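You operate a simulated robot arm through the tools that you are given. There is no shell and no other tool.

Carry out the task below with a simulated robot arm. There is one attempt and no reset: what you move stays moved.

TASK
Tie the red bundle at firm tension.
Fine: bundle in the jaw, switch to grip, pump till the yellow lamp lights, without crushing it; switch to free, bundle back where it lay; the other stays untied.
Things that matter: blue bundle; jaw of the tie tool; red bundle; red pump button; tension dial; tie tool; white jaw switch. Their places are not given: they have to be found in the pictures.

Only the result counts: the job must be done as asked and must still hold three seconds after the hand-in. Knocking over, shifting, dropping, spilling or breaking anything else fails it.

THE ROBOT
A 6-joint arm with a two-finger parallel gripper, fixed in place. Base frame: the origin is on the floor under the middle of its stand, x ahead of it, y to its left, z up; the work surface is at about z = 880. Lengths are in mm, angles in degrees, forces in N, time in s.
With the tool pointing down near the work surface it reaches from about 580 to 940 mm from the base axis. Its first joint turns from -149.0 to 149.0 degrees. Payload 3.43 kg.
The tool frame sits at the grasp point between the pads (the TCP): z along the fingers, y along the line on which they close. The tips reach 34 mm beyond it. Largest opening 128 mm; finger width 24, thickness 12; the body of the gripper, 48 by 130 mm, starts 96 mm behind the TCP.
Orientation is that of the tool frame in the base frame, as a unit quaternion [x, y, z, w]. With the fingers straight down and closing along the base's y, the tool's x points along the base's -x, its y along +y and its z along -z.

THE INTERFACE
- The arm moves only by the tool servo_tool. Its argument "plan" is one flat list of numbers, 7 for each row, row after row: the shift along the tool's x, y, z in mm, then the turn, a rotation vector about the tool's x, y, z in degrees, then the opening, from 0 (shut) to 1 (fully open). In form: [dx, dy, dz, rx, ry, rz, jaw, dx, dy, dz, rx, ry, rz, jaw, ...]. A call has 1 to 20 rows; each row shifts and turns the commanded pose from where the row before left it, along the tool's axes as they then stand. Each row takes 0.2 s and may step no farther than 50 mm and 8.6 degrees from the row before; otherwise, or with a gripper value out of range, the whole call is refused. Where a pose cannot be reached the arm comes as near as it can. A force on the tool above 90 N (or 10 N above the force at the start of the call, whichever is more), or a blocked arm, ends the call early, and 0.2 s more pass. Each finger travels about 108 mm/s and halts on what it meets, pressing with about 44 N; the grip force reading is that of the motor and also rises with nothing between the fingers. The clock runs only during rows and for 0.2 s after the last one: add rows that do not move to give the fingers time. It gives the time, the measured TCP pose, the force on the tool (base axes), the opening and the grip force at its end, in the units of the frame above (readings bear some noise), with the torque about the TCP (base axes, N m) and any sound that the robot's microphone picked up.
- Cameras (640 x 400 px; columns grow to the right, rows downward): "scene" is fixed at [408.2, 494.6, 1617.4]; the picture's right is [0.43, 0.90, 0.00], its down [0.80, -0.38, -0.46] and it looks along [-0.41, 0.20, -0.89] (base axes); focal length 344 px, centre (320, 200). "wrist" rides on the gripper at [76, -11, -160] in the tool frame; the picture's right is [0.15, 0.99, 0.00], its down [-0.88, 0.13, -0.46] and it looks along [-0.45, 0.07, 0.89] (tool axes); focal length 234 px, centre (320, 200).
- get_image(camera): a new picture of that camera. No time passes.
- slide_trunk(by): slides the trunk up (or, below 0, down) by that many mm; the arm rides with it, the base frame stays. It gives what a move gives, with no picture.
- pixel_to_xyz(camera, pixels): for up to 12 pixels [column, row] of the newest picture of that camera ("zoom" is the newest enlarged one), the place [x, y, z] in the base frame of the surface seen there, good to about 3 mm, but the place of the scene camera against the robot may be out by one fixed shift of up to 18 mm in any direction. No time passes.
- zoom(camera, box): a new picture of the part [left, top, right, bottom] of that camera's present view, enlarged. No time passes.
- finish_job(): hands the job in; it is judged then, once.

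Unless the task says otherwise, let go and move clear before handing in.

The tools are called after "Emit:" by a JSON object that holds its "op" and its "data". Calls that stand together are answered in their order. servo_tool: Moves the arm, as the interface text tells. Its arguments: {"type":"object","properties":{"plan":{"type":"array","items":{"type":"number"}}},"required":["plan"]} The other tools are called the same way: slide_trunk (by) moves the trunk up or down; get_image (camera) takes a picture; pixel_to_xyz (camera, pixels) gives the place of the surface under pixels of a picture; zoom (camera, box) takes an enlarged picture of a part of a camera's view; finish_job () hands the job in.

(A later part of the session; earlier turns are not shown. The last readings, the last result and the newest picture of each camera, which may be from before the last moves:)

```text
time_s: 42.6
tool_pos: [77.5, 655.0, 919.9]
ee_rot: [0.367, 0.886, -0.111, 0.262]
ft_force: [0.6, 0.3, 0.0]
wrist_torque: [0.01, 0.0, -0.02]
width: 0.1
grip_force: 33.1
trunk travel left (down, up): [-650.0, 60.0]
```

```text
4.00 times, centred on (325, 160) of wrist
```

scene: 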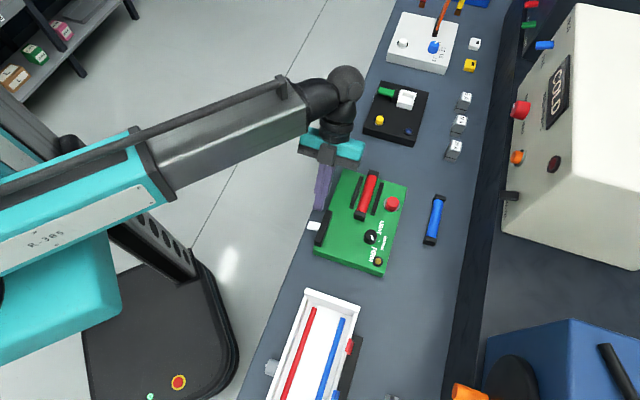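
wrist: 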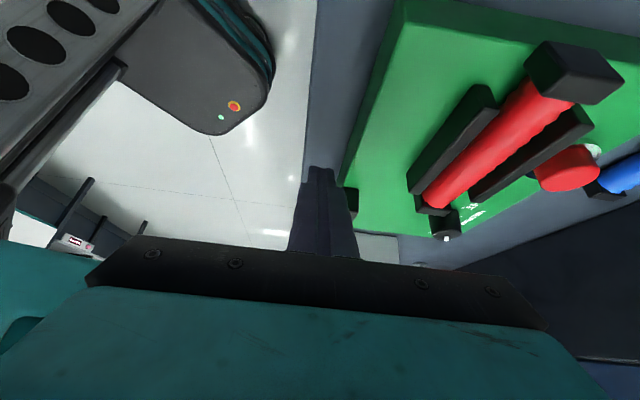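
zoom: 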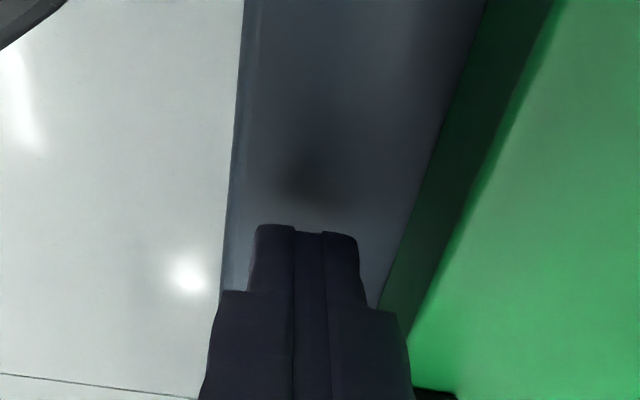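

The tips are at the right height, about 25 mm short of the lever. I'll slide them along toward and under it in small steps.

Emit:
{"op": "servo_tool", "data": {"plan": [-10.5, 0, 6.85, 0, 0, 0, 0, -10.5, 0, 6.85, 0, 0, 0, 0, -5, 0, 3.3, 0, 0, 0, 0, 0, 0, 0, 0, 0, 0, 0]}}

Emit:
{"op": "zoom", "data": {"camera": "scene", "box": [290, 180, 350, 260]}}

```text
time_s: 43.6
tool_pos: [100.0, 632.1, 919.6]
ee_rot: [0.366, 0.886, -0.111, 0.263]
ft_force: [-0.1, -1.3, 0.1]
wrist_torque: [0.0, -0.03, 0.01]
width: 0.2
grip_force: 33.3
trunk travel left (down, up): [-650.0, 60.0]
```

```text
5.00 times, centred on (320, 220) of scene
```

zoom: 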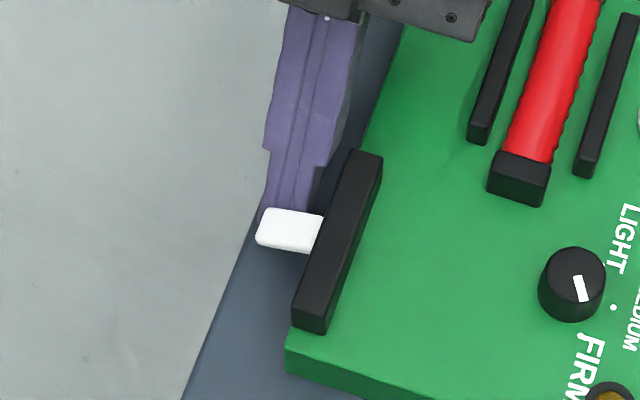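

The tip is now tucked under the lever (the lever hides it in the scene zoom), with no contact force yet. I'll lift straight up in steps.

Emit:
{"op": "servo_tool", "data": {"plan": [-2.2, 0, -3.35, 0, 0, 0, 0, -2.2, 0, -3.35, 0, 0, 0, 0, -2.2, 0, -3.35, 0, 0, 0, 0, 0, 0, 0, 0, 0, 0, 0]}}

Emit:
{"op": "zoom", "data": {"camera": "scene", "box": [290, 180, 350, 260]}}

```text
time_s: 44.6
tool_pos: [100.1, 633.6, 931.4]
ee_rot: [0.366, 0.886, -0.111, 0.264]
ft_force: [-5.6, 4.3, -3.5]
wrist_torque: [0.08, 0.21, -0.08]
width: 0.3
grip_force: 32.6
trunk travel left (down, up): [-650.0, 60.0]
```

```text
5.00 times, centred on (320, 220) of scene
```

zoom: 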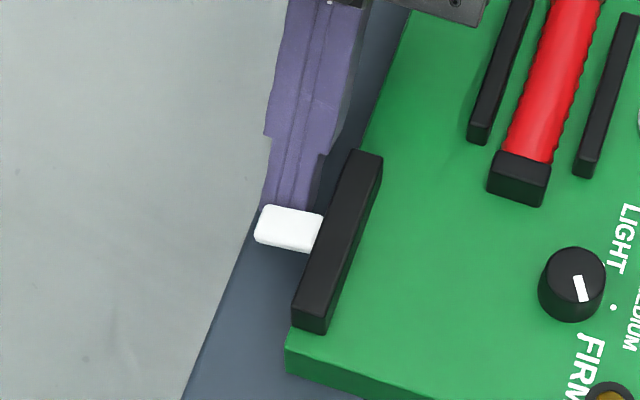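

The finger is pushing the lever (about 8 N) and it has begun to rise. I'll keep lifting.

Emit:
{"op": "servo_tool", "data": {"plan": [-2.2, 0, -3.35, 0, 0, 0, 0, -2.2, 0, -3.35, 0, 0, 0, 0, -2.2, 0, -3.35, 0, 0, 0, 0, 0, 0, 0, 0, 0, 0, 0]}}

Emit:
{"op": "zoom", "data": {"camera": "scene", "box": [290, 180, 350, 260]}}

```text
time_s: 45.6
tool_pos: [100.8, 632.7, 943.7]
ee_rot: [0.366, 0.886, -0.111, 0.264]
ft_force: [-0.7, 0.9, -1.3]
wrist_torque: [0.05, 0.1, 0.03]
width: 0.1
grip_force: 32.8
trunk travel left (down, up): [-650.0, 60.0]
```

```text
5.00 times, centred on (320, 220) of scene
```

zoom: 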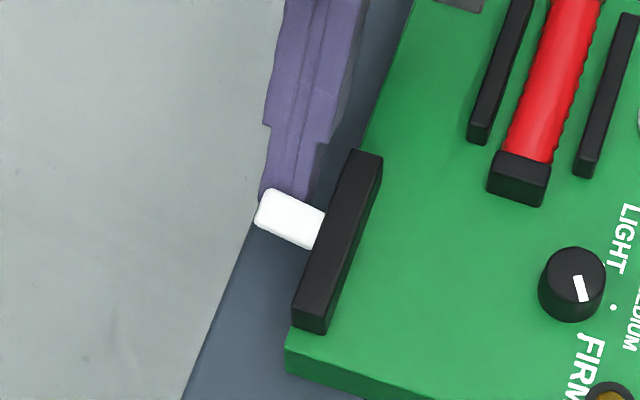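

The lever is rotating upward (it now slants up in the zoom) with little force. I'll continue lifting.

Emit:
{"op": "servo_tool", "data": {"plan": [-2.2, 0, -3.35, 0, 0, 0, 0, -2.2, 0, -3.35, 0, 0, 0, 0, -2.2, 0, -3.35, 0, 0, 0, 0, 0, 0, 0, 0, 0, 0, 0]}}

Emit:
{"op": "zoom", "data": {"camera": "scene", "box": [290, 160, 410, 260]}}

```text
time_s: 46.6
tool_pos: [96.3, 636.2, 954.8]
ee_rot: [0.366, 0.887, -0.111, 0.26]
ft_force: [-17.5, 11.6, -22.3]
wrist_torque: [0.68, 0.86, -0.07]
width: 0.0
grip_force: 33.1
trunk travel left (down, up): [-650.0, 60.0]
```

```text
4.00 times, centred on (350, 210) of scene
```

zoom: 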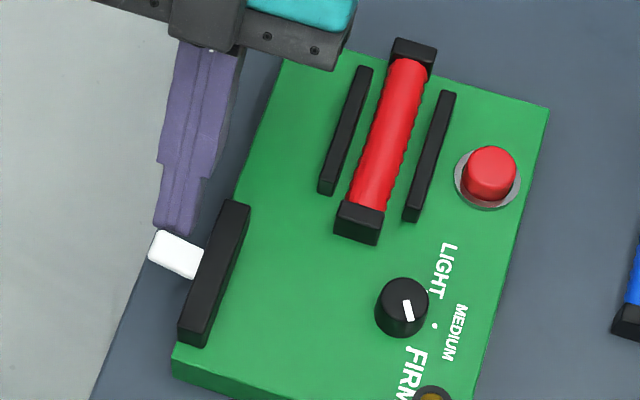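

The force rose to about 30 N, which suggests the lever has reached its upper stop. I'll back the finger off sideways and check that the lever stays up.

Emit:
{"op": "servo_tool", "data": {"plan": [8.4, 0, -5.5, 0, 0, 0, 0, 8.4, 0, -5.5, 0, 0, 0, 0, 8.4, 0, -5.5, 0, 0, 0, 0, 0, 0, 0, 0, 0, 0, 0]}}

Emit:
{"op": "zoom", "data": {"camera": "scene", "box": [290, 160, 410, 260]}}

Emit:
{"op": "pixel_to_xyz", "data": {"camera": "zoom", "pixels": [[155, 250], [175, 255], [195, 260], [165, 235], [185, 270], [345, 130], [430, 155], [385, 130]]}}

Emit:
{"op": "get_image", "data": {"camera": "wrist"}}

```text
time_s: 47.6
tool_pos: [77.7, 655.2, 957.8]
ee_rot: [0.366, 0.886, -0.111, 0.262]
ft_force: [-0.1, -0.3, -0.1]
wrist_torque: [0.0, -0.03, 0.0]
width: 0.0
grip_force: 32.5
trunk travel left (down, up): [-650.0, 60.0]
```

```text
4.00 times, centred on (350, 210) of scene
```

zoom: 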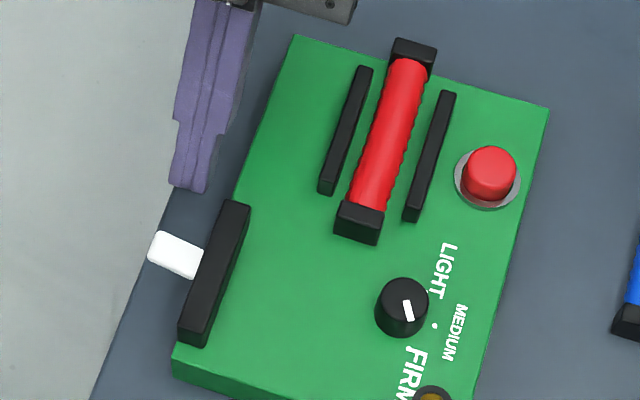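

```text
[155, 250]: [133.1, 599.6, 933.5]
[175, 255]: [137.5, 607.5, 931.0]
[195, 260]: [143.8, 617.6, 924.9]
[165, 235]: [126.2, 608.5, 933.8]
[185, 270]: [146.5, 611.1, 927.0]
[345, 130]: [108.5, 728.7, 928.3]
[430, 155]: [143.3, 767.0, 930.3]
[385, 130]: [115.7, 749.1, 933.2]
```

```text
taken
```

wrist: 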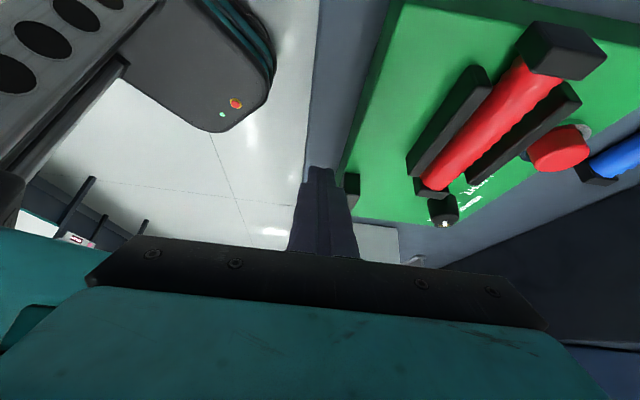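

The lever now slopes up (tip about 9 mm above its root, mirrored from before) and holds there. I'll raise the tool, set it upright again, and head to the pump button.

Emit:
{"op": "servo_tool", "data": {"plan": [-8.2, 0, -12.6, 0, 0, 0, 0, -8.2, 0, -12.6, 0, 0, 0, 0, 0, 0, 0, 0, 8.3, 0, 0, 0, 0, -10, 0, 8.3, 0, 0, 0, 0, -10, 0, 8.3, 0, 0, 0, 0, -10, 0, 8.3, 0, 0, 0, 0, 0, 0, 0, 0, 0]}}

Emit:
{"op": "get_image", "data": {"camera": "wrist"}}

```text
time_s: 49.2
tool_pos: [75.2, 660.7, 1008.9]
ee_rot: [0.383, 0.924, -0.002, -0.001]
ft_force: [0.0, 0.0, -0.3]
wrist_torque: [-0.03, -0.01, 0.03]
width: 0.1
grip_force: 33.0
out of reach, approached as far as the arm can: row 2
trunk travel left (down, up): [-650.0, 60.0]
```

```text
taken
```

wrist: 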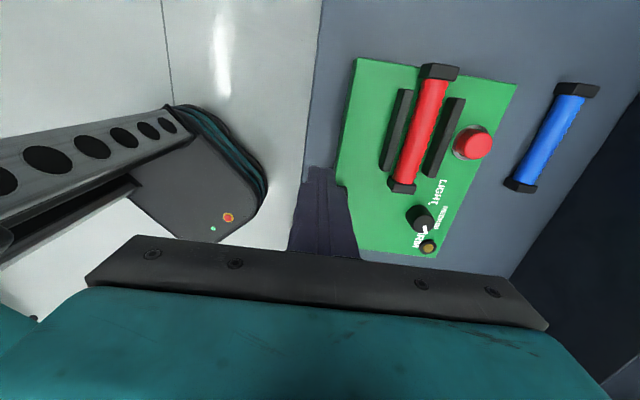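

The tool is upright again at z=1009. I'll measure the pump button centre from the wrist view.

Emit:
{"op": "zoom", "data": {"camera": "wrist", "box": [400, 90, 520, 260]}}

Emit:
{"op": "pixel_to_xyz", "data": {"camera": "wrist", "pixels": [[474, 144], [465, 144], [485, 144], [474, 133], [474, 154], [428, 246], [400, 95], [450, 105], [425, 120], [420, 216]]}}

```text
2.35 times, centred on (460, 175) of wrist
```

zoom: 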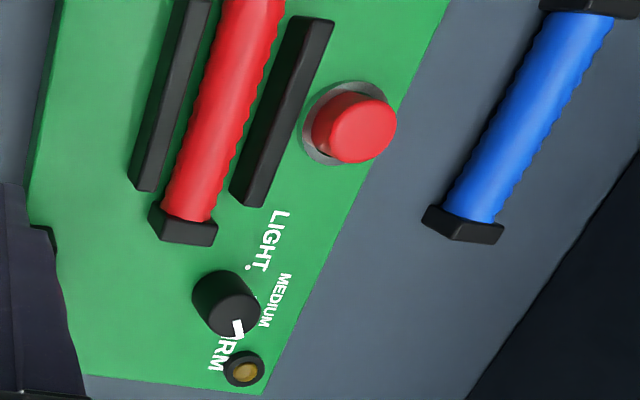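

```text
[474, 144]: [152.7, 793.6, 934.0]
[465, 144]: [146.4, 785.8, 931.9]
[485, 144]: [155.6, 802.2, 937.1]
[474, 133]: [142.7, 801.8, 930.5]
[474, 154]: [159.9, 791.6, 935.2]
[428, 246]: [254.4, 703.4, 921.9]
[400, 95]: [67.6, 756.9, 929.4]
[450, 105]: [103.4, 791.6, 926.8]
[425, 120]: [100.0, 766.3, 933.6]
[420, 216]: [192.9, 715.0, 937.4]
```

The pump button's centre is about (151.5, 797.5) with its top at z≈935. I'll move the closed fingertips above it and check alignment.

Emit:
{"op": "servo_tool", "data": {"plan": [10.7, 37.7, 0, 0, 0, 0, 0, 10.7, 37.7, 0, 0, 0, 0, 0, 10.7, 37.7, 0, 0, 0, 0, 0, 10.7, 37.6, 0, 0, 0, 0, 0, 0, 0, 20, 0, 0, 0, 0, 0, 0, 0, 0, 0, 0, 0]}}

Emit:
{"op": "get_image", "data": {"camera": "wrist"}}

Emit:
{"op": "zoom", "data": {"camera": "wrist", "box": [260, 110, 380, 230]}}

Emit:
{"op": "zoom", "data": {"camera": "scene", "box": [330, 150, 430, 250]}}

```text
time_s: 50.6
tool_pos: [150.8, 796.6, 986.3]
ee_rot: [0.382, 0.924, -0.002, -0.001]
ft_force: [0.6, -0.4, -0.2]
wrist_torque: [0.01, 0.0, 0.01]
width: 0.1
grip_force: 33.0
trunk travel left (down, up): [-650.0, 60.0]
```

```text
taken
```

wrist: 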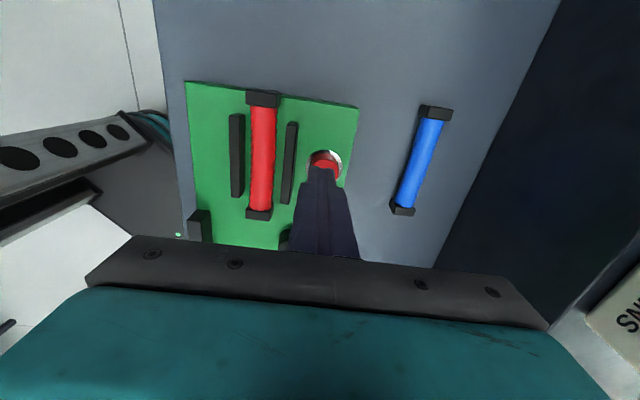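

```text
3.33 times, centred on (320, 170) of wrist
```

zoom: 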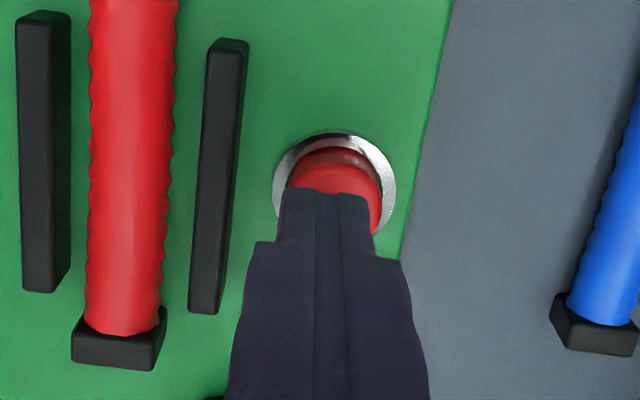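

```text
4.00 times, centred on (380, 200) of scene
```

zoom: 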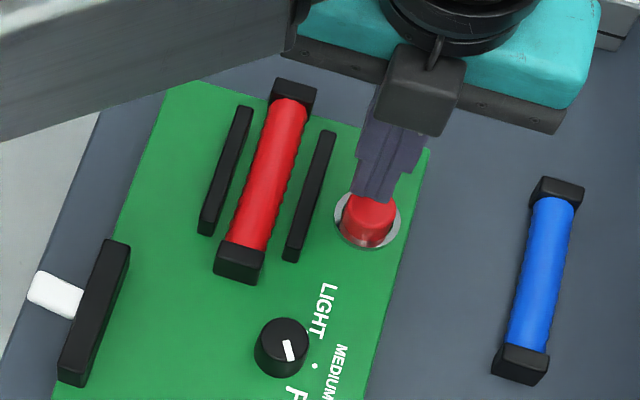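

The button centre is about 5 mm toward +y of the fingertip axis. I'll correct and lower to just above the button.

Emit:
{"op": "servo_tool", "data": {"plan": [-1.2, 5, 0, 0, 0, 0, 0, 0, 0, 13, 0, 0, 0, 0, 0, 0, 0, 0, 0, 0, 0]}}

Emit:
{"op": "zoom", "data": {"camera": "wrist", "box": [260, 110, 380, 230]}}

Emit:
{"op": "zoom", "data": {"camera": "scene", "box": [330, 150, 430, 250]}}

```text
time_s: 51.4
tool_pos: [156.2, 801.2, 971.9]
ee_rot: [0.383, 0.924, -0.002, 0.0]
ft_force: [-0.9, -0.5, -0.3]
wrist_torque: [0.0, 0.0, -0.01]
width: 0.0
grip_force: 33.4
trunk travel left (down, up): [-650.0, 60.0]
```

```text
3.33 times, centred on (320, 170) of wrist
```

zoom: 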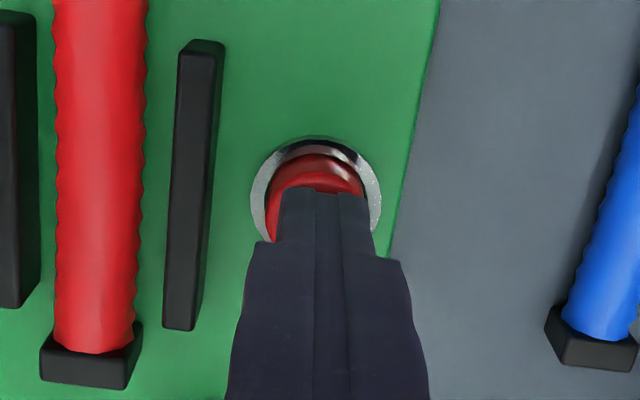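

```text
4.00 times, centred on (380, 200) of scene
```

zoom: 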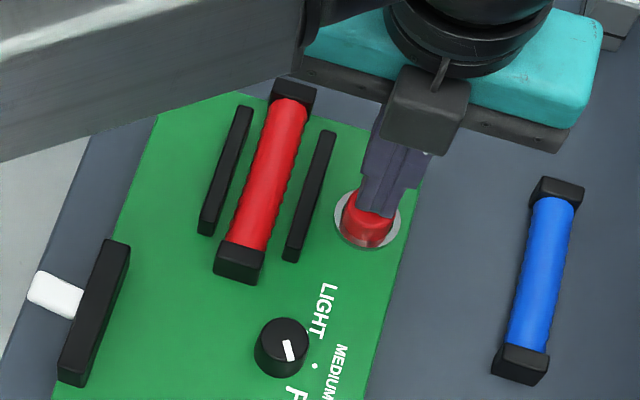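

The tips are centred over the button and about 3 mm above it. I'll press in small steps and watch force and sound.

Emit:
{"op": "servo_tool", "data": {"plan": [0, 0, 3, 0, 0, 0, 0, 0, 0, 3, 0, 0, 0, 0, 0, 0, 2, 0, 0, 0, 0]}}

Emit:
{"op": "zoom", "data": {"camera": "scene", "box": [330, 150, 430, 280]}}

```text
time_s: 52.2
tool_pos: [155.0, 801.4, 965.8]
ee_rot: [0.383, 0.924, -0.002, 0.0]
ft_force: [0.2, 2.2, 4.4]
wrist_torque: [0.07, -0.01, 0.01]
width: 0.0
grip_force: 33.1
trunk travel left (down, up): [-650.0, 60.0]
heard: click
```

```text
3.08 times, centred on (380, 215) of scene
```

zoom: 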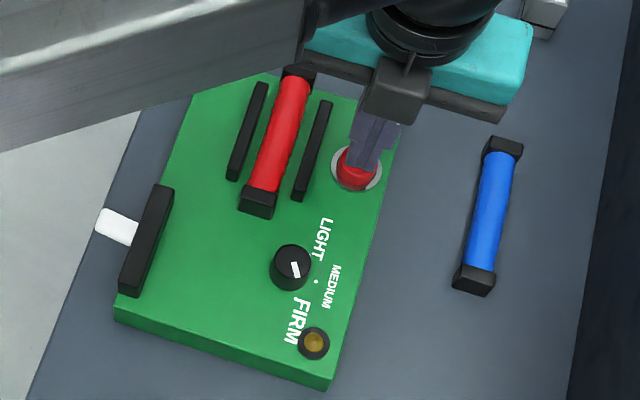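

A click was heard with a light 4 N press: one pump stroke. I'll release and check the lamp and plates.

Emit:
{"op": "servo_tool", "data": {"plan": [0, 0, -4, 0, 0, 0, 0, 0, 0, -4, 0, 0, 0, 0, 0, 0, 0, 0, 0, 0, 0]}}

Emit:
{"op": "zoom", "data": {"camera": "scene", "box": [330, 150, 430, 280]}}

```text
time_s: 53.0
tool_pos: [155.7, 800.6, 973.4]
ee_rot: [0.383, 0.924, -0.001, -0.001]
ft_force: [0.1, -0.4, -0.5]
wrist_torque: [0.05, -0.02, 0.0]
width: 0.1
grip_force: 33.2
trunk travel left (down, up): [-650.0, 60.0]
```

```text
3.08 times, centred on (380, 215) of scene
```

zoom: 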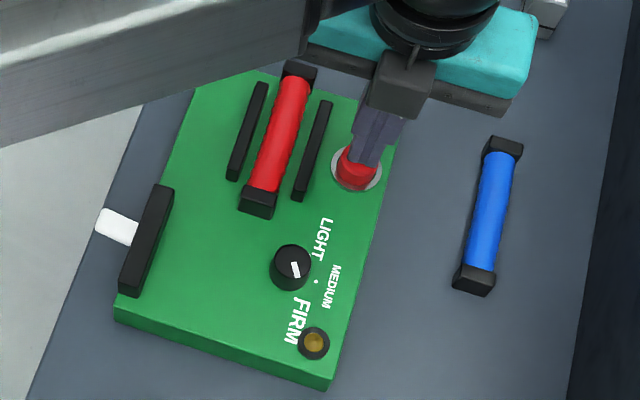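

The lamp (313,342) is still dark. I'll pump again.

Emit:
{"op": "servo_tool", "data": {"plan": [0, 0, 4, 0, 0, 0, 0, 0, 0, 4, 0, 0, 0, 0, 0, 0, 0, 0, 0, 0, 0, 0, 0, -4, 0, 0, 0, 0, 0, 0, -4, 0, 0, 0, 0, 0, 0, 0, 0, 0, 0, 0]}}

Emit:
{"op": "zoom", "data": {"camera": "scene", "box": [330, 150, 430, 280]}}

```text
time_s: 54.4
tool_pos: [155.3, 800.2, 974.8]
ee_rot: [0.383, 0.924, -0.002, 0.0]
ft_force: [-0.2, 0.3, -0.7]
wrist_torque: [0.01, 0.0, 0.03]
width: 0.1
grip_force: 32.6
trunk travel left (down, up): [-650.0, 60.0]
heard: click
```

```text
3.08 times, centred on (380, 215) of scene
```

zoom: 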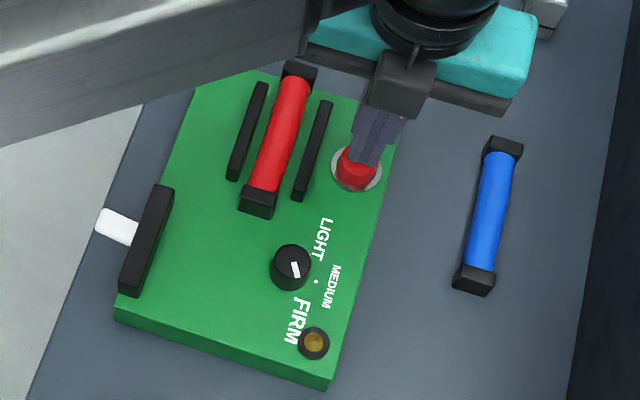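

A second click was heard and the lamp is still dark. I'll look closely at the bundle, lamp and lever for any change.

Emit:
{"op": "zoom", "data": {"camera": "scene", "box": [345, 160, 400, 220]}}

Emit:
{"op": "zoom", "data": {"camera": "scene", "box": [300, 205, 345, 250]}}

Emit:
{"op": "get_image", "data": {"camera": "wrist"}}

```text
6.67 times, centred on (372, 190) of scene
```

zoom: 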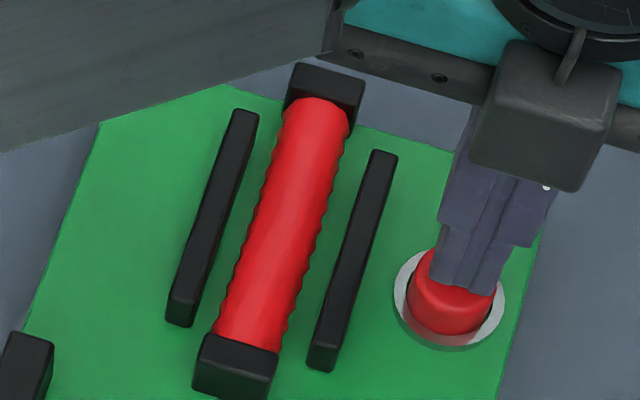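

```text
8.89 times, centred on (322, 228) of scene
```

zoom: 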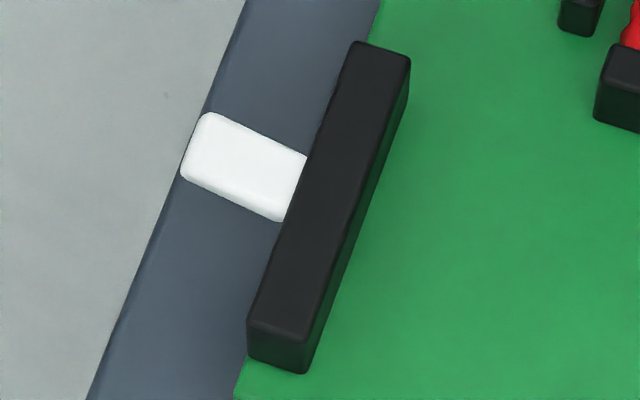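

```text
taken
```

wrist: 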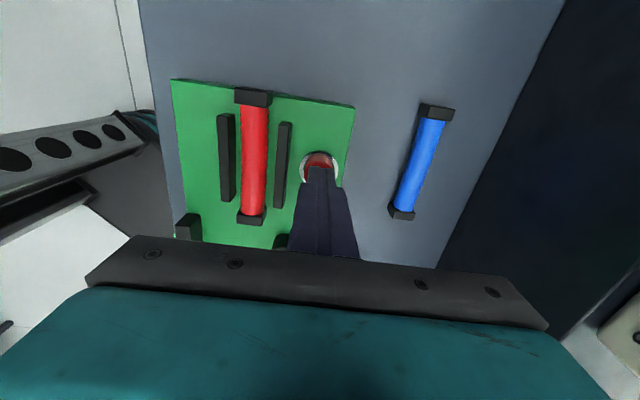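

Nothing visible has changed yet and the lever is still up. I'll pump a third time and look again.

Emit:
{"op": "servo_tool", "data": {"plan": [0, 0, 4, 0, 0, 0, 0, 0, 0, 4, 0, 0, 0, 0, 0, 0, 1, 0, 0, 0, 0, 0, 0, -4.5, 0, 0, 0, 0, 0, 0, -4.5, 0, 0, 0, 0, 0, 0, 0, 0, 0, 0, 0]}}

Emit:
{"op": "zoom", "data": {"camera": "scene", "box": [330, 150, 430, 280]}}

```text
time_s: 55.8
tool_pos: [155.4, 800.8, 973.9]
ee_rot: [0.383, 0.924, -0.001, -0.001]
ft_force: [1.3, -0.1, 0.2]
wrist_torque: [0.0, 0.01, -0.01]
width: 0.0
grip_force: 33.0
trunk travel left (down, up): [-650.0, 60.0]
heard: click
```

```text
3.08 times, centred on (380, 215) of scene
```

zoom: 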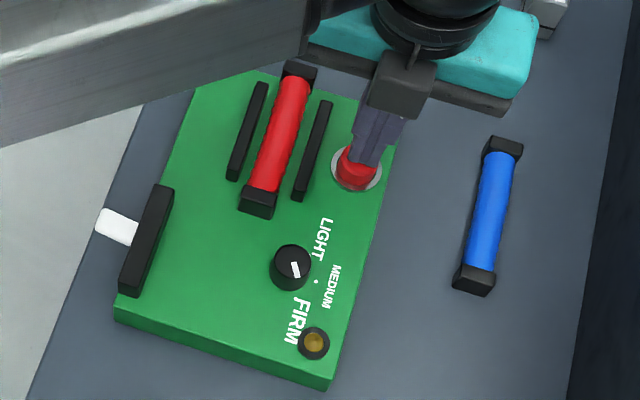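

Third click, and the lamp is still dark. Fourth pump.

Emit:
{"op": "servo_tool", "data": {"plan": [0, 0, 4, 0, 0, 0, 0, 0, 0, 4, 0, 0, 0, 0, 0, 0, 1, 0, 0, 0, 0, 0, 0, -4.5, 0, 0, 0, 0, 0, 0, -4.5, 0, 0, 0, 0, 0, 0, 0, 0, 0, 0, 0]}}

Emit:
{"op": "zoom", "data": {"camera": "scene", "box": [330, 150, 430, 280]}}

```text
time_s: 57.2
tool_pos: [156.2, 800.5, 974.5]
ee_rot: [0.383, 0.924, -0.001, -0.002]
ft_force: [0.6, -0.5, -0.2]
wrist_torque: [0.03, -0.02, 0.02]
width: 0.0
grip_force: 33.5
trunk travel left (down, up): [-650.0, 60.0]
heard: click
```

```text
3.08 times, centred on (380, 215) of scene
```

zoom: 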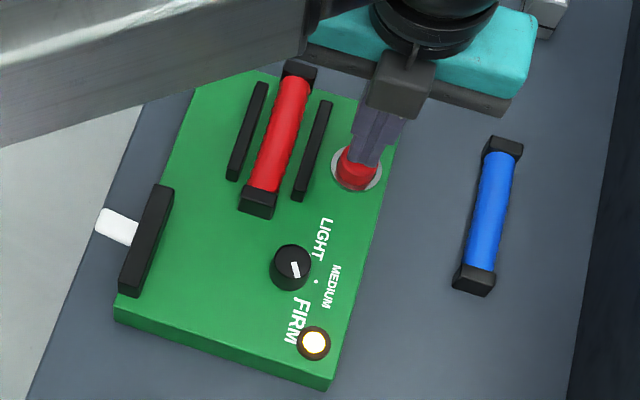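

The lamp is lit bright at (313,342), so I stop pumping. I'll rise and move over the lever to press it down to free.

Emit:
{"op": "servo_tool", "data": {"plan": [0, 0, -20, 0, 0, 0, 0, 0, 0, -20, 0, 0, 0, 0, -21.9, -33.5, 0, 0, 0, 0, 0, -21.9, -33.5, 0, 0, 0, 0, 0, -21.9, -33.5, 0, 0, 0, 0, 0, -21.9, -33.5, 0, 0, 0, 0, 0, -22, -33.5, 0, 0, 0, 0, 0, 0, 0, 0, 0, 0, 0, 0]}}

Emit:
{"op": "get_image", "data": {"camera": "scene"}}

Emit:
{"op": "zoom", "data": {"camera": "wrist", "box": [240, 90, 400, 250]}}

```text
time_s: 59.0
tool_pos: [113.4, 604.9, 1013.6]
ee_rot: [0.383, 0.924, -0.001, -0.002]
ft_force: [0.6, 0.3, -0.3]
wrist_torque: [0.0, 0.0, -0.01]
width: 0.0
grip_force: 33.0
trunk travel left (down, up): [-650.0, 60.0]
```

```text
taken
```

scene: 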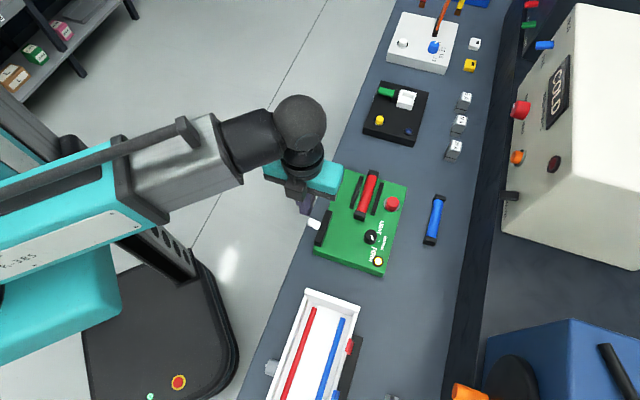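

```text
2.50 times, centred on (320, 170) of wrist
```

zoom: 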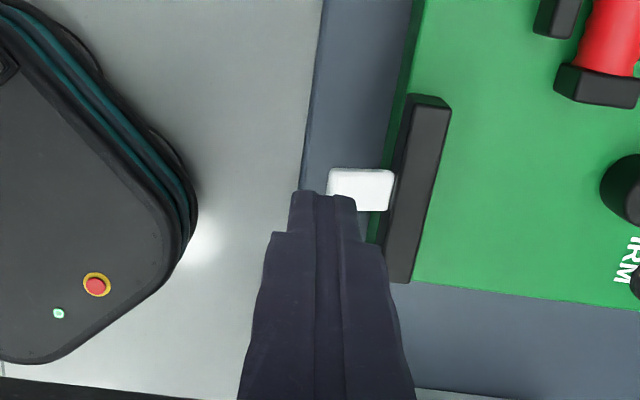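

The lever is up at zoom (358,189), and the fingertip axis projects at (319,179). I'll shift about 5 mm toward +u and 4.5 mm along, then press down in steps.

Emit:
{"op": "servo_tool", "data": {"plan": [-4.5, 5, 0, 0, 0, 0, 0, 0, 0, 30, 0, 0, 0, 0, 0, 0, 8, 0, 0, 0, 0, 0, 0, 5, 0, 0, 0, 0, 0, 0, 0, 0, 0, 0, 0]}}

Emit:
{"op": "zoom", "data": {"camera": "scene", "box": [290, 180, 350, 260]}}

Emit:
{"op": "zoom", "data": {"camera": "wrist", "box": [270, 110, 390, 230]}}

```text
time_s: 60.2
tool_pos: [120.9, 605.4, 971.2]
ee_rot: [0.382, 0.924, -0.002, -0.001]
ft_force: [0.0, -0.3, 1.0]
wrist_torque: [0.0, -0.01, -0.01]
width: 0.0
grip_force: 33.0
trunk travel left (down, up): [-650.0, 60.0]
```

```text
5.00 times, centred on (320, 220) of scene
```

zoom: 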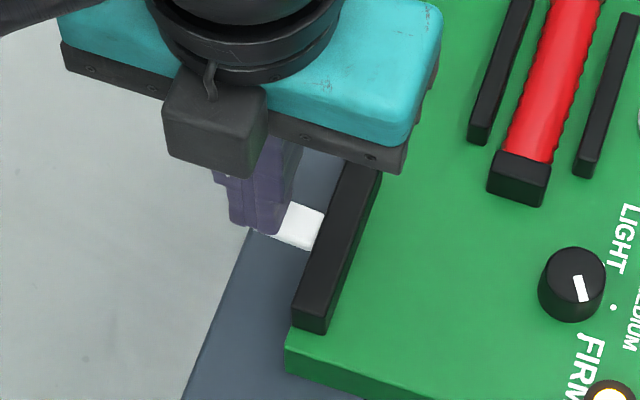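

```text
3.33 times, centred on (330, 170) of wrist
```

zoom: 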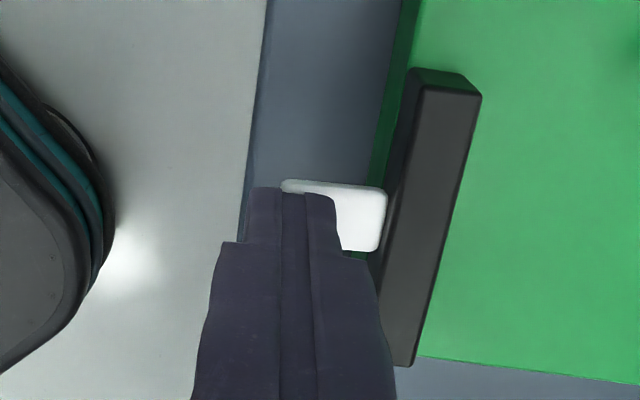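

The fingertips sit over the lever's outer half and are just touching. I'll press down about 13 mm in steps.

Emit:
{"op": "servo_tool", "data": {"plan": [0, 0, 4, 0, 0, 0, 0, 0, 0, 4, 0, 0, 0, 0, 0, 0, 3, 0, 0, 0, 0, 0, 0, 2, 0, 0, 0, 0, 0, 0, 0, 0, 0, 0, 0]}}

Emit:
{"op": "zoom", "data": {"camera": "scene", "box": [290, 180, 350, 260]}}

```text
time_s: 61.4
tool_pos: [122.1, 605.7, 960.7]
ee_rot: [0.383, 0.924, -0.001, -0.001]
ft_force: [0.5, 0.4, -1.1]
wrist_torque: [0.01, 0.01, -0.01]
width: 0.1
grip_force: 32.6
trunk travel left (down, up): [-650.0, 60.0]
```

```text
5.00 times, centred on (320, 220) of scene
```

zoom: 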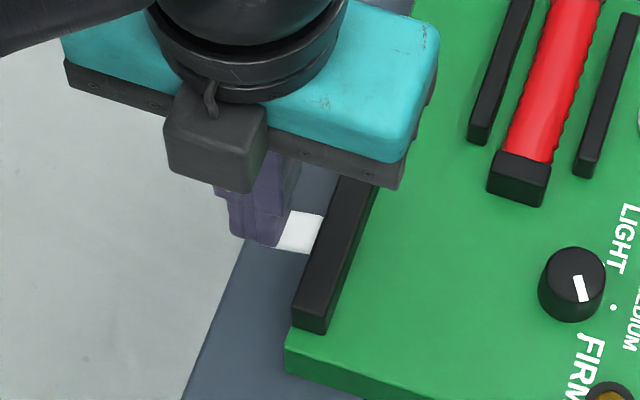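

The force is about zero and the lever seems to be going down with the finger. I'll press another 4 mm.

Emit:
{"op": "servo_tool", "data": {"plan": [0, 0, 2.5, 0, 0, 0, 0, 0, 0, 2.5, 0, 0, 0, 0, 0, 0, 0, 0, 0, 0, 0]}}

Emit:
{"op": "zoom", "data": {"camera": "scene", "box": [290, 180, 350, 260]}}

Emit:
{"op": "zoom", "data": {"camera": "wrist", "box": [270, 110, 390, 230]}}

```text
time_s: 62.2
tool_pos: [121.0, 603.7, 957.2]
ee_rot: [0.382, 0.924, 0.001, -0.002]
ft_force: [0.1, 6.5, 39.1]
wrist_torque: [0.55, -0.25, 0.01]
width: 0.0
grip_force: 32.8
trunk travel left (down, up): [-650.0, 60.0]
```

```text
5.00 times, centred on (320, 220) of scene
```

zoom: 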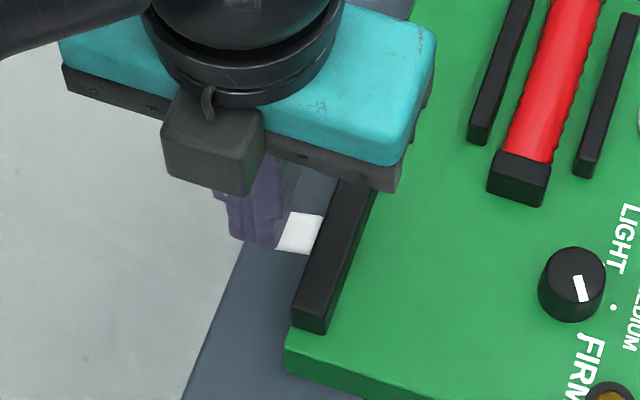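

```text
3.33 times, centred on (330, 170) of wrist
```

zoom: 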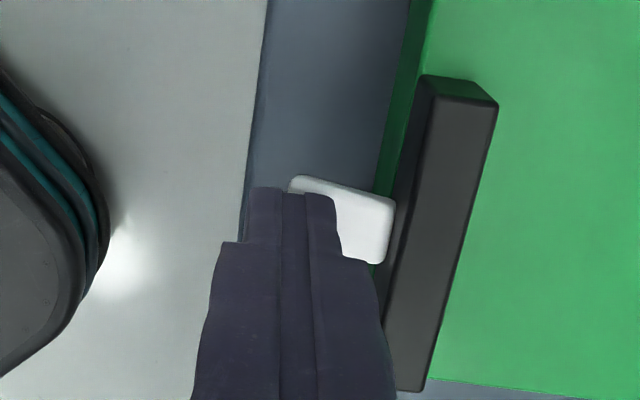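

The force rose to 39 N, so the lever has reached its lower stop. I'll lift off and check the lever position and lamp.

Emit:
{"op": "servo_tool", "data": {"plan": [0, 0, -10, 0, 0, 0, 0, 0, 0, -25, 0, 0, 0, 0, 0, 0, -30, 0, 0, 0, 0, 11, 34, 0, 0, 0, 0, 0, 11, 34, 0, 0, 0, 0, 0, 0, 0, 0, 0, 0, 0, 0]}}

Emit:
{"op": "zoom", "data": {"camera": "scene", "box": [290, 150, 410, 280]}}

Emit:
{"op": "get_image", "data": {"camera": "scene"}}

```text
time_s: 63.6
tool_pos: [154.3, 668.0, 1019.2]
ee_rot: [0.383, 0.924, -0.002, 0.0]
ft_force: [-0.6, -0.7, 0.3]
wrist_torque: [0.0, -0.01, 0.04]
width: 0.2
grip_force: 32.6
trunk travel left (down, up): [-650.0, 60.0]
```

```text
3.08 times, centred on (350, 215) of scene
```

zoom: 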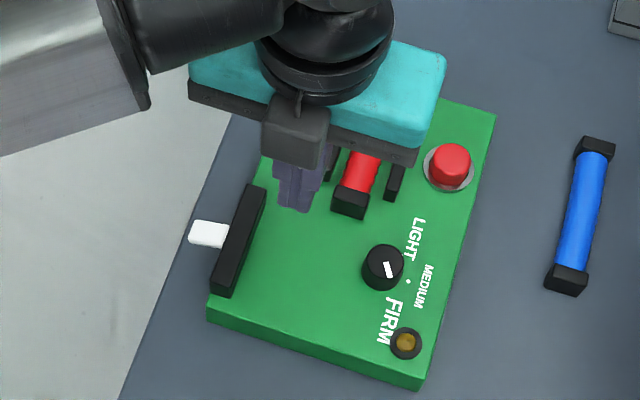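

```text
taken
```

scene: 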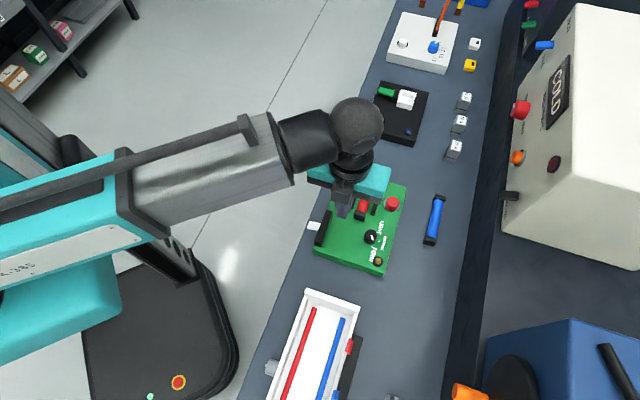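

The lever is down (free) and the lamp has gone out after release. I'll go back over the bundle's near cap with fingers opened.

Emit:
{"op": "servo_tool", "data": {"plan": [36.5, 8.2, 0, 0, 0, 0, 0, 36.5, 8.2, 0, 0, 0, 0, 0, 36.5, 8.2, 0, 0, 0, 0, 0.2, 36.5, 8.2, 0, 0, 0, 0, 0.44, 0, 0, 20, 0, 0, 0, 0.44, 0, 0, 0, 0, 0, 0, 0.44]}}

Emit:
{"op": "get_image", "data": {"camera": "wrist"}}

Emit:
{"op": "zoom", "data": {"camera": "wrist", "box": [250, 110, 390, 250]}}

Emit:
{"op": "zoom", "data": {"camera": "scene", "box": [330, 140, 420, 220]}}

```text
time_s: 65.0
tool_pos: [76.2, 795.7, 998.5]
ee_rot: [0.383, 0.924, -0.002, -0.001]
ft_force: [0.5, -0.5, 0.0]
wrist_torque: [0.01, 0.04, -0.01]
width: 56.2
grip_force: 0.1
trunk travel left (down, up): [-650.0, 60.0]
```

```text
taken
```

wrist: 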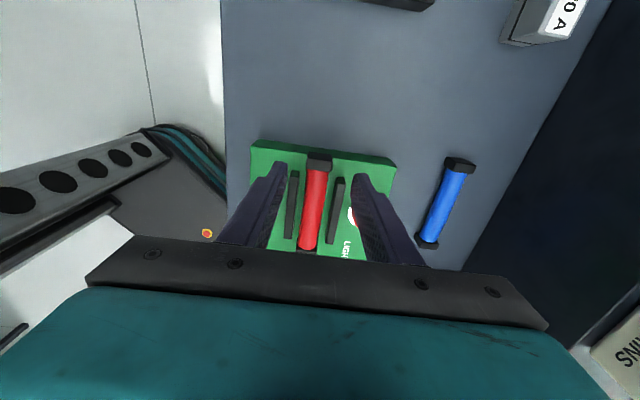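

```text
2.86 times, centred on (320, 180) of wrist
```

zoom: 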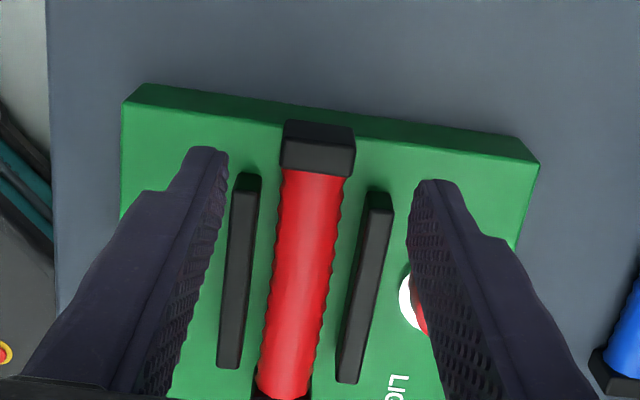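

```text
5.00 times, centred on (375, 180) of scene
```

zoom: 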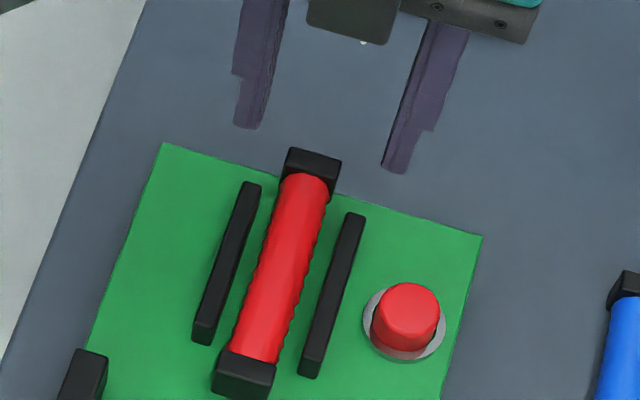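

The cap's top (zoom (318,159)) lines up with the tool axis (319,161). I'll lower around it and check again.

Emit:
{"op": "servo_tool", "data": {"plan": [0, 0, 20, 0, 0, 0, 0.44, 0, 0, 15, 0, 0, 0, 0.44, 0, 0, 0, 0, 0, 0, 0.44]}}

Emit:
{"op": "zoom", "data": {"camera": "wrist", "box": [250, 110, 390, 250]}}

```text
time_s: 65.8
tool_pos: [73.4, 794.7, 963.1]
ee_rot: [0.382, 0.924, -0.002, -0.001]
ft_force: [0.6, -0.5, -0.2]
wrist_torque: [0.01, -0.02, 0.05]
width: 56.2
grip_force: 0.0
trunk travel left (down, up): [-650.0, 60.0]
```

```text
2.86 times, centred on (320, 180) of wrist
```

zoom: 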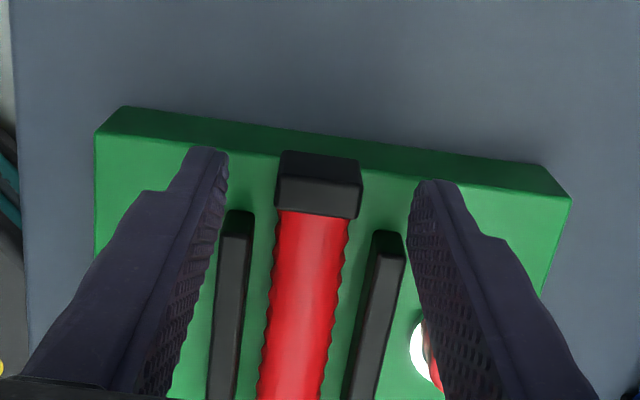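

Still aligned (cap at (319,197) against the expected (319,200)). I'll lower the last 12 mm, close, and check the grip.

Emit:
{"op": "servo_tool", "data": {"plan": [0, 0, 6, 0, 0, 0, 0.44, 0, 0, 6, 0, 0, 0, 0.44, 0, 0, 0, 0, 0, 0, 0.44, 0, 0, 0, 0, 0, 0, 0.12, 0, 0, 0, 0, 0, 0, 0.12, 0, 0, 0, 0, 0, 0, 0.12]}}

Emit:
{"op": "zoom", "data": {"camera": "wrist", "box": [250, 110, 390, 250]}}

Emit:
{"op": "zoom", "data": {"camera": "scene", "box": [330, 140, 420, 220]}}

```text
time_s: 67.2
tool_pos: [74.1, 795.1, 951.8]
ee_rot: [0.383, 0.924, -0.001, -0.001]
ft_force: [0.0, 0.6, 0.8]
wrist_torque: [0.0, 0.04, 0.02]
width: 22.8
grip_force: 43.6
trunk travel left (down, up): [-650.0, 60.0]
```

```text
2.86 times, centred on (320, 180) of wrist
```

zoom: 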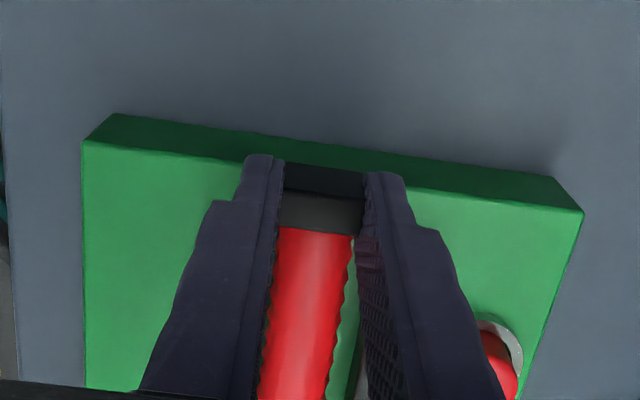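

```text
5.00 times, centred on (375, 180) of scene
```

zoom: 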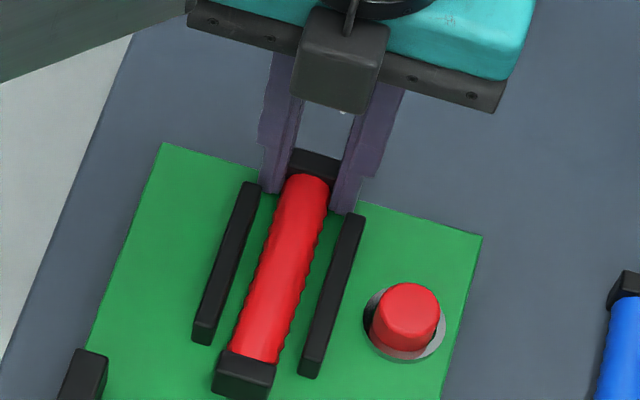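

The bundle is gripped at 22.8 mm. I'll lift it clear and carry it back to above its original spot.

Emit:
{"op": "servo_tool", "data": {"plan": [0, 0, -15, 0, 0, 0, 0.12, 0, 0, -25, 0, 0, 0, 0.12, 0, 0, -28, 0, 0, 0, 0.12, 0, 0, 0, 0, 0, 0, 0.12]}}

Emit:
{"op": "zoom", "data": {"camera": "scene", "box": [330, 130, 430, 240]}}

```text
time_s: 68.2
tool_pos: [74.4, 797.5, 1018.7]
ee_rot: [0.383, 0.924, -0.002, -0.001]
ft_force: [-1.2, -0.3, -0.4]
wrist_torque: [0.01, 0.01, -0.02]
width: 22.8
grip_force: 43.7
trunk travel left (down, up): [-650.0, 60.0]
```

```text
3.64 times, centred on (380, 185) of scene
```

zoom: 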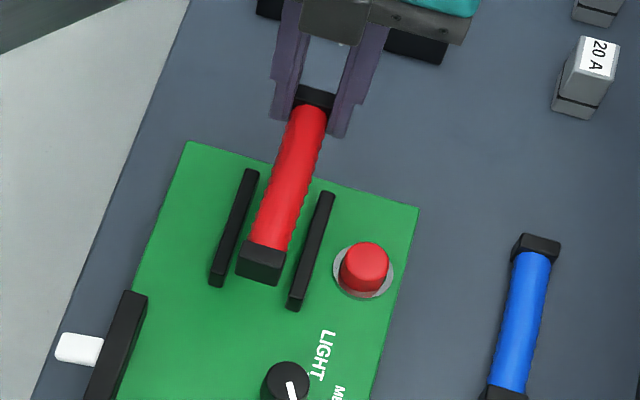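

The bundle is clear of the jaw. I'll carry it back over its original place and lower partway.

Emit:
{"op": "servo_tool", "data": {"plan": [-28.5, 32.8, 0, 0, 0, 0, 0.12, -28.5, 32.8, 0, 0, 0, 0, 0.12, -28.5, 32.8, 0, 0, 0, 0, 0.12, -28.5, 32.8, 0, 0, 0, 0, 0.12, -28.7, 33, 0, 0, 0, 0, 0.12, 0, 0, 0, 0, 0, 0, 0.12, 0, 0, 35, 0, 0, 0, 0.12, 0, 0, 35, 0, 0, 0, 0.12, 0, 0, 0, 0, 0, 0, 0.12]}}

Emit:
{"op": "zoom", "data": {"camera": "scene", "box": [380, 200, 470, 330]}}

Emit:
{"op": "pixel_to_xyz", "data": {"camera": "zoom", "pixels": [[305, 318], [310, 290], [325, 235], [336, 180]]}}

```text
time_s: 70.2
tool_pos: [290.6, 811.3, 947.7]
ee_rot: [0.382, 0.924, -0.003, -0.001]
ft_force: [-0.2, -0.4, -0.7]
wrist_torque: [0.03, -0.01, 0.0]
width: 22.8
grip_force: 43.9
trunk travel left (down, up): [-650.0, 60.0]
```

```text
3.08 times, centred on (425, 265) of scene
```

zoom: 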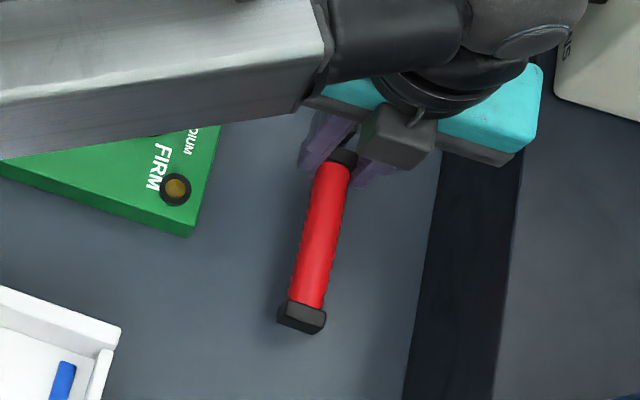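

```text
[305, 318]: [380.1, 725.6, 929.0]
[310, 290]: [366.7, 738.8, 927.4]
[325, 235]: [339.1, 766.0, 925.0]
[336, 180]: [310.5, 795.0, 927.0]
```

The bundle is over its spot and nearly matches the earlier lifted view. I'll lower to just above the table and compare with the reference zoom.

Emit:
{"op": "servo_tool", "data": {"plan": [0, 0, 15, 0, 0, 0, 0.12, 0, 0, 12, 0, 0, 0, 0.12, 0, 0, 0, 0, 0, 0, 0.12]}}

Emit:
{"op": "zoom", "data": {"camera": "scene", "box": [400, 245, 445, 315]}}

```text
time_s: 71.0
tool_pos: [290.4, 811.2, 920.7]
ee_rot: [0.383, 0.924, -0.003, -0.001]
ft_force: [-0.8, -0.1, -1.0]
wrist_torque: [0.07, 0.03, -0.01]
width: 23.0
grip_force: 44.2
trunk travel left (down, up): [-650.0, 60.0]
```

```text
5.71 times, centred on (422, 280) of scene
```

zoom: 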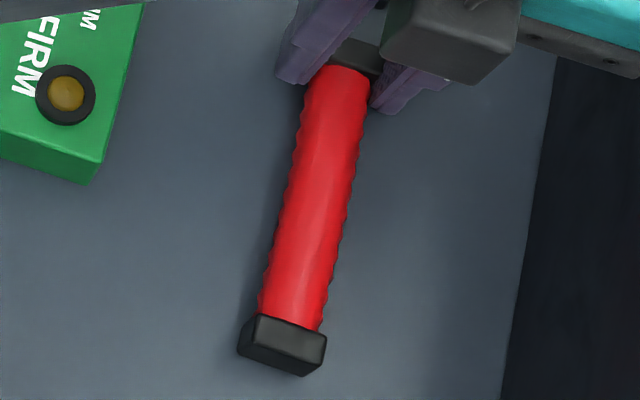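

The bundle's far cap matches the reference to within about 1 mm. I'll lower gently until it touches the table.

Emit:
{"op": "servo_tool", "data": {"plan": [0, 0, 2, 0, 0, 0, 0.12, 0, 0, 1, 0, 0, 0, 0.12, 0, 0, 0, 0, 0, 0, 0.12]}}

```text
time_s: 71.8
tool_pos: [291.0, 811.2, 918.2]
ee_rot: [0.384, 0.923, -0.002, -0.001]
ft_force: [-0.2, -0.3, -0.2]
wrist_torque: [0.02, 0.04, 0.01]
width: 23.1
grip_force: 44.2
trunk travel left (down, up): [-650.0, 60.0]
```

There is no contact yet at z=918.2. I'll lower another millimetre at a time.

Emit:
{"op": "servo_tool", "data": {"plan": [0, 0, 1, 0, 0, 0, 0.12, 0, 0, 0, 0, 0, 0, 0.12]}}

Emit:
{"op": "zoom", "data": {"camera": "scene", "box": [400, 245, 445, 315]}}

```text
time_s: 72.4
tool_pos: [289.9, 809.8, 917.8]
ee_rot: [0.383, 0.924, -0.002, 0.0]
ft_force: [-0.3, -0.3, -2.0]
wrist_torque: [0.0, 0.01, 0.02]
width: 22.8
grip_force: 44.1
trunk travel left (down, up): [-650.0, 60.0]
```

```text
5.71 times, centred on (422, 280) of scene
```

zoom: 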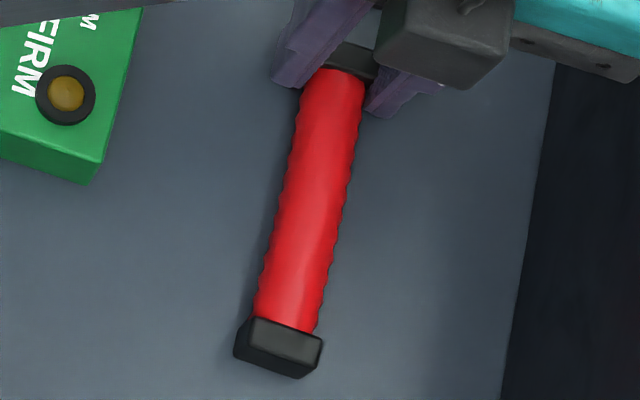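

The bundle is about 1.5-2 mm toward -u of the reference. I'll shift +1.8 mm and lower the last bit.

Emit:
{"op": "servo_tool", "data": {"plan": [0, 1.8, 0, 0, 0, 0, 0.12, 0, 0, 0.8, 0, 0, 0, 0.12, 0, 0, 0, 0, 0, 0, 0.12]}}

Emit:
{"op": "zoom", "data": {"camera": "scene", "box": [400, 245, 445, 315]}}

```text
time_s: 73.2
tool_pos: [291.8, 810.7, 916.3]
ee_rot: [0.383, 0.924, -0.002, -0.001]
ft_force: [0.4, 0.1, -0.5]
wrist_torque: [0.06, 0.03, 0.01]
width: 22.9
grip_force: 44.0
trunk travel left (down, up): [-650.0, 60.0]
```

```text
5.71 times, centred on (422, 280) of scene
```

zoom: 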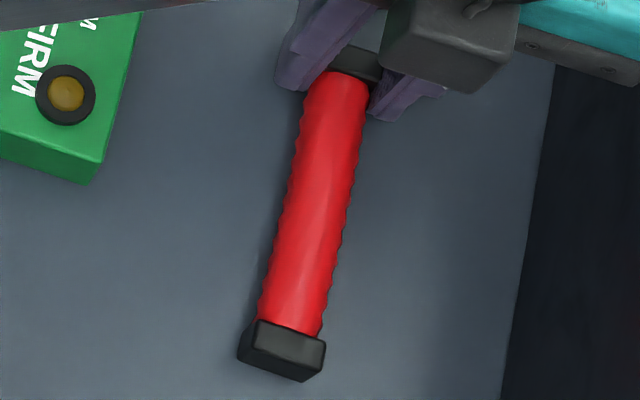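

The cap is about 1 mm too far along +v and still off the table. I'll shift back 1.2 mm and lower gently until contact.

Emit:
{"op": "servo_tool", "data": {"plan": [1.2, 0.3, 0, 0, 0, 0, 0.12, 0, 0, 0.8, 0, 0, 0, 0.12, 0, 0, 0, 0, 0, 0, 0.12]}}

Emit:
{"op": "zoom", "data": {"camera": "scene", "box": [400, 245, 445, 315]}}

```text
time_s: 74.0
tool_pos: [292.3, 812.9, 916.2]
ee_rot: [0.383, 0.924, -0.001, -0.001]
ft_force: [0.1, -0.9, 1.2]
wrist_torque: [-0.1, -0.1, -0.03]
width: 23.0
grip_force: 43.9
trunk travel left (down, up): [-650.0, 60.0]
```

```text
5.71 times, centred on (422, 280) of scene
```

zoom: 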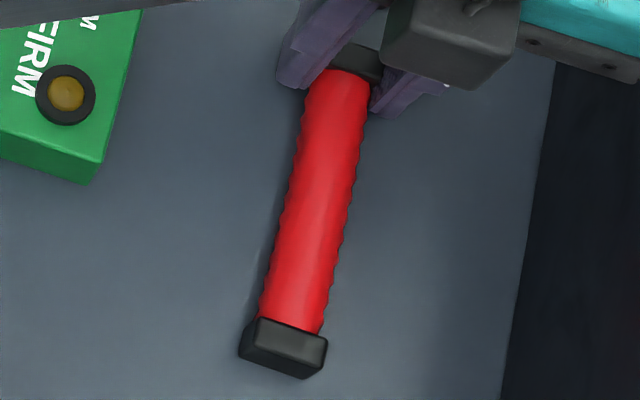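

The far cap now matches the reference within about 0.5 mm, and contact is starting. I'll lower 0.6 mm more and release.

Emit:
{"op": "servo_tool", "data": {"plan": [0, 0, 0.7, 0, 0, 0, 0.12, 0, 0, 0, 0, 0, 0, 0.12]}}

```text
time_s: 74.6
tool_pos: [291.0, 813.1, 915.2]
ee_rot: [0.383, 0.924, -0.002, 0.0]
ft_force: [-0.5, 1.8, 3.8]
wrist_torque: [-0.14, -0.22, 0.0]
width: 22.7
grip_force: 43.5
trunk travel left (down, up): [-650.0, 60.0]
```

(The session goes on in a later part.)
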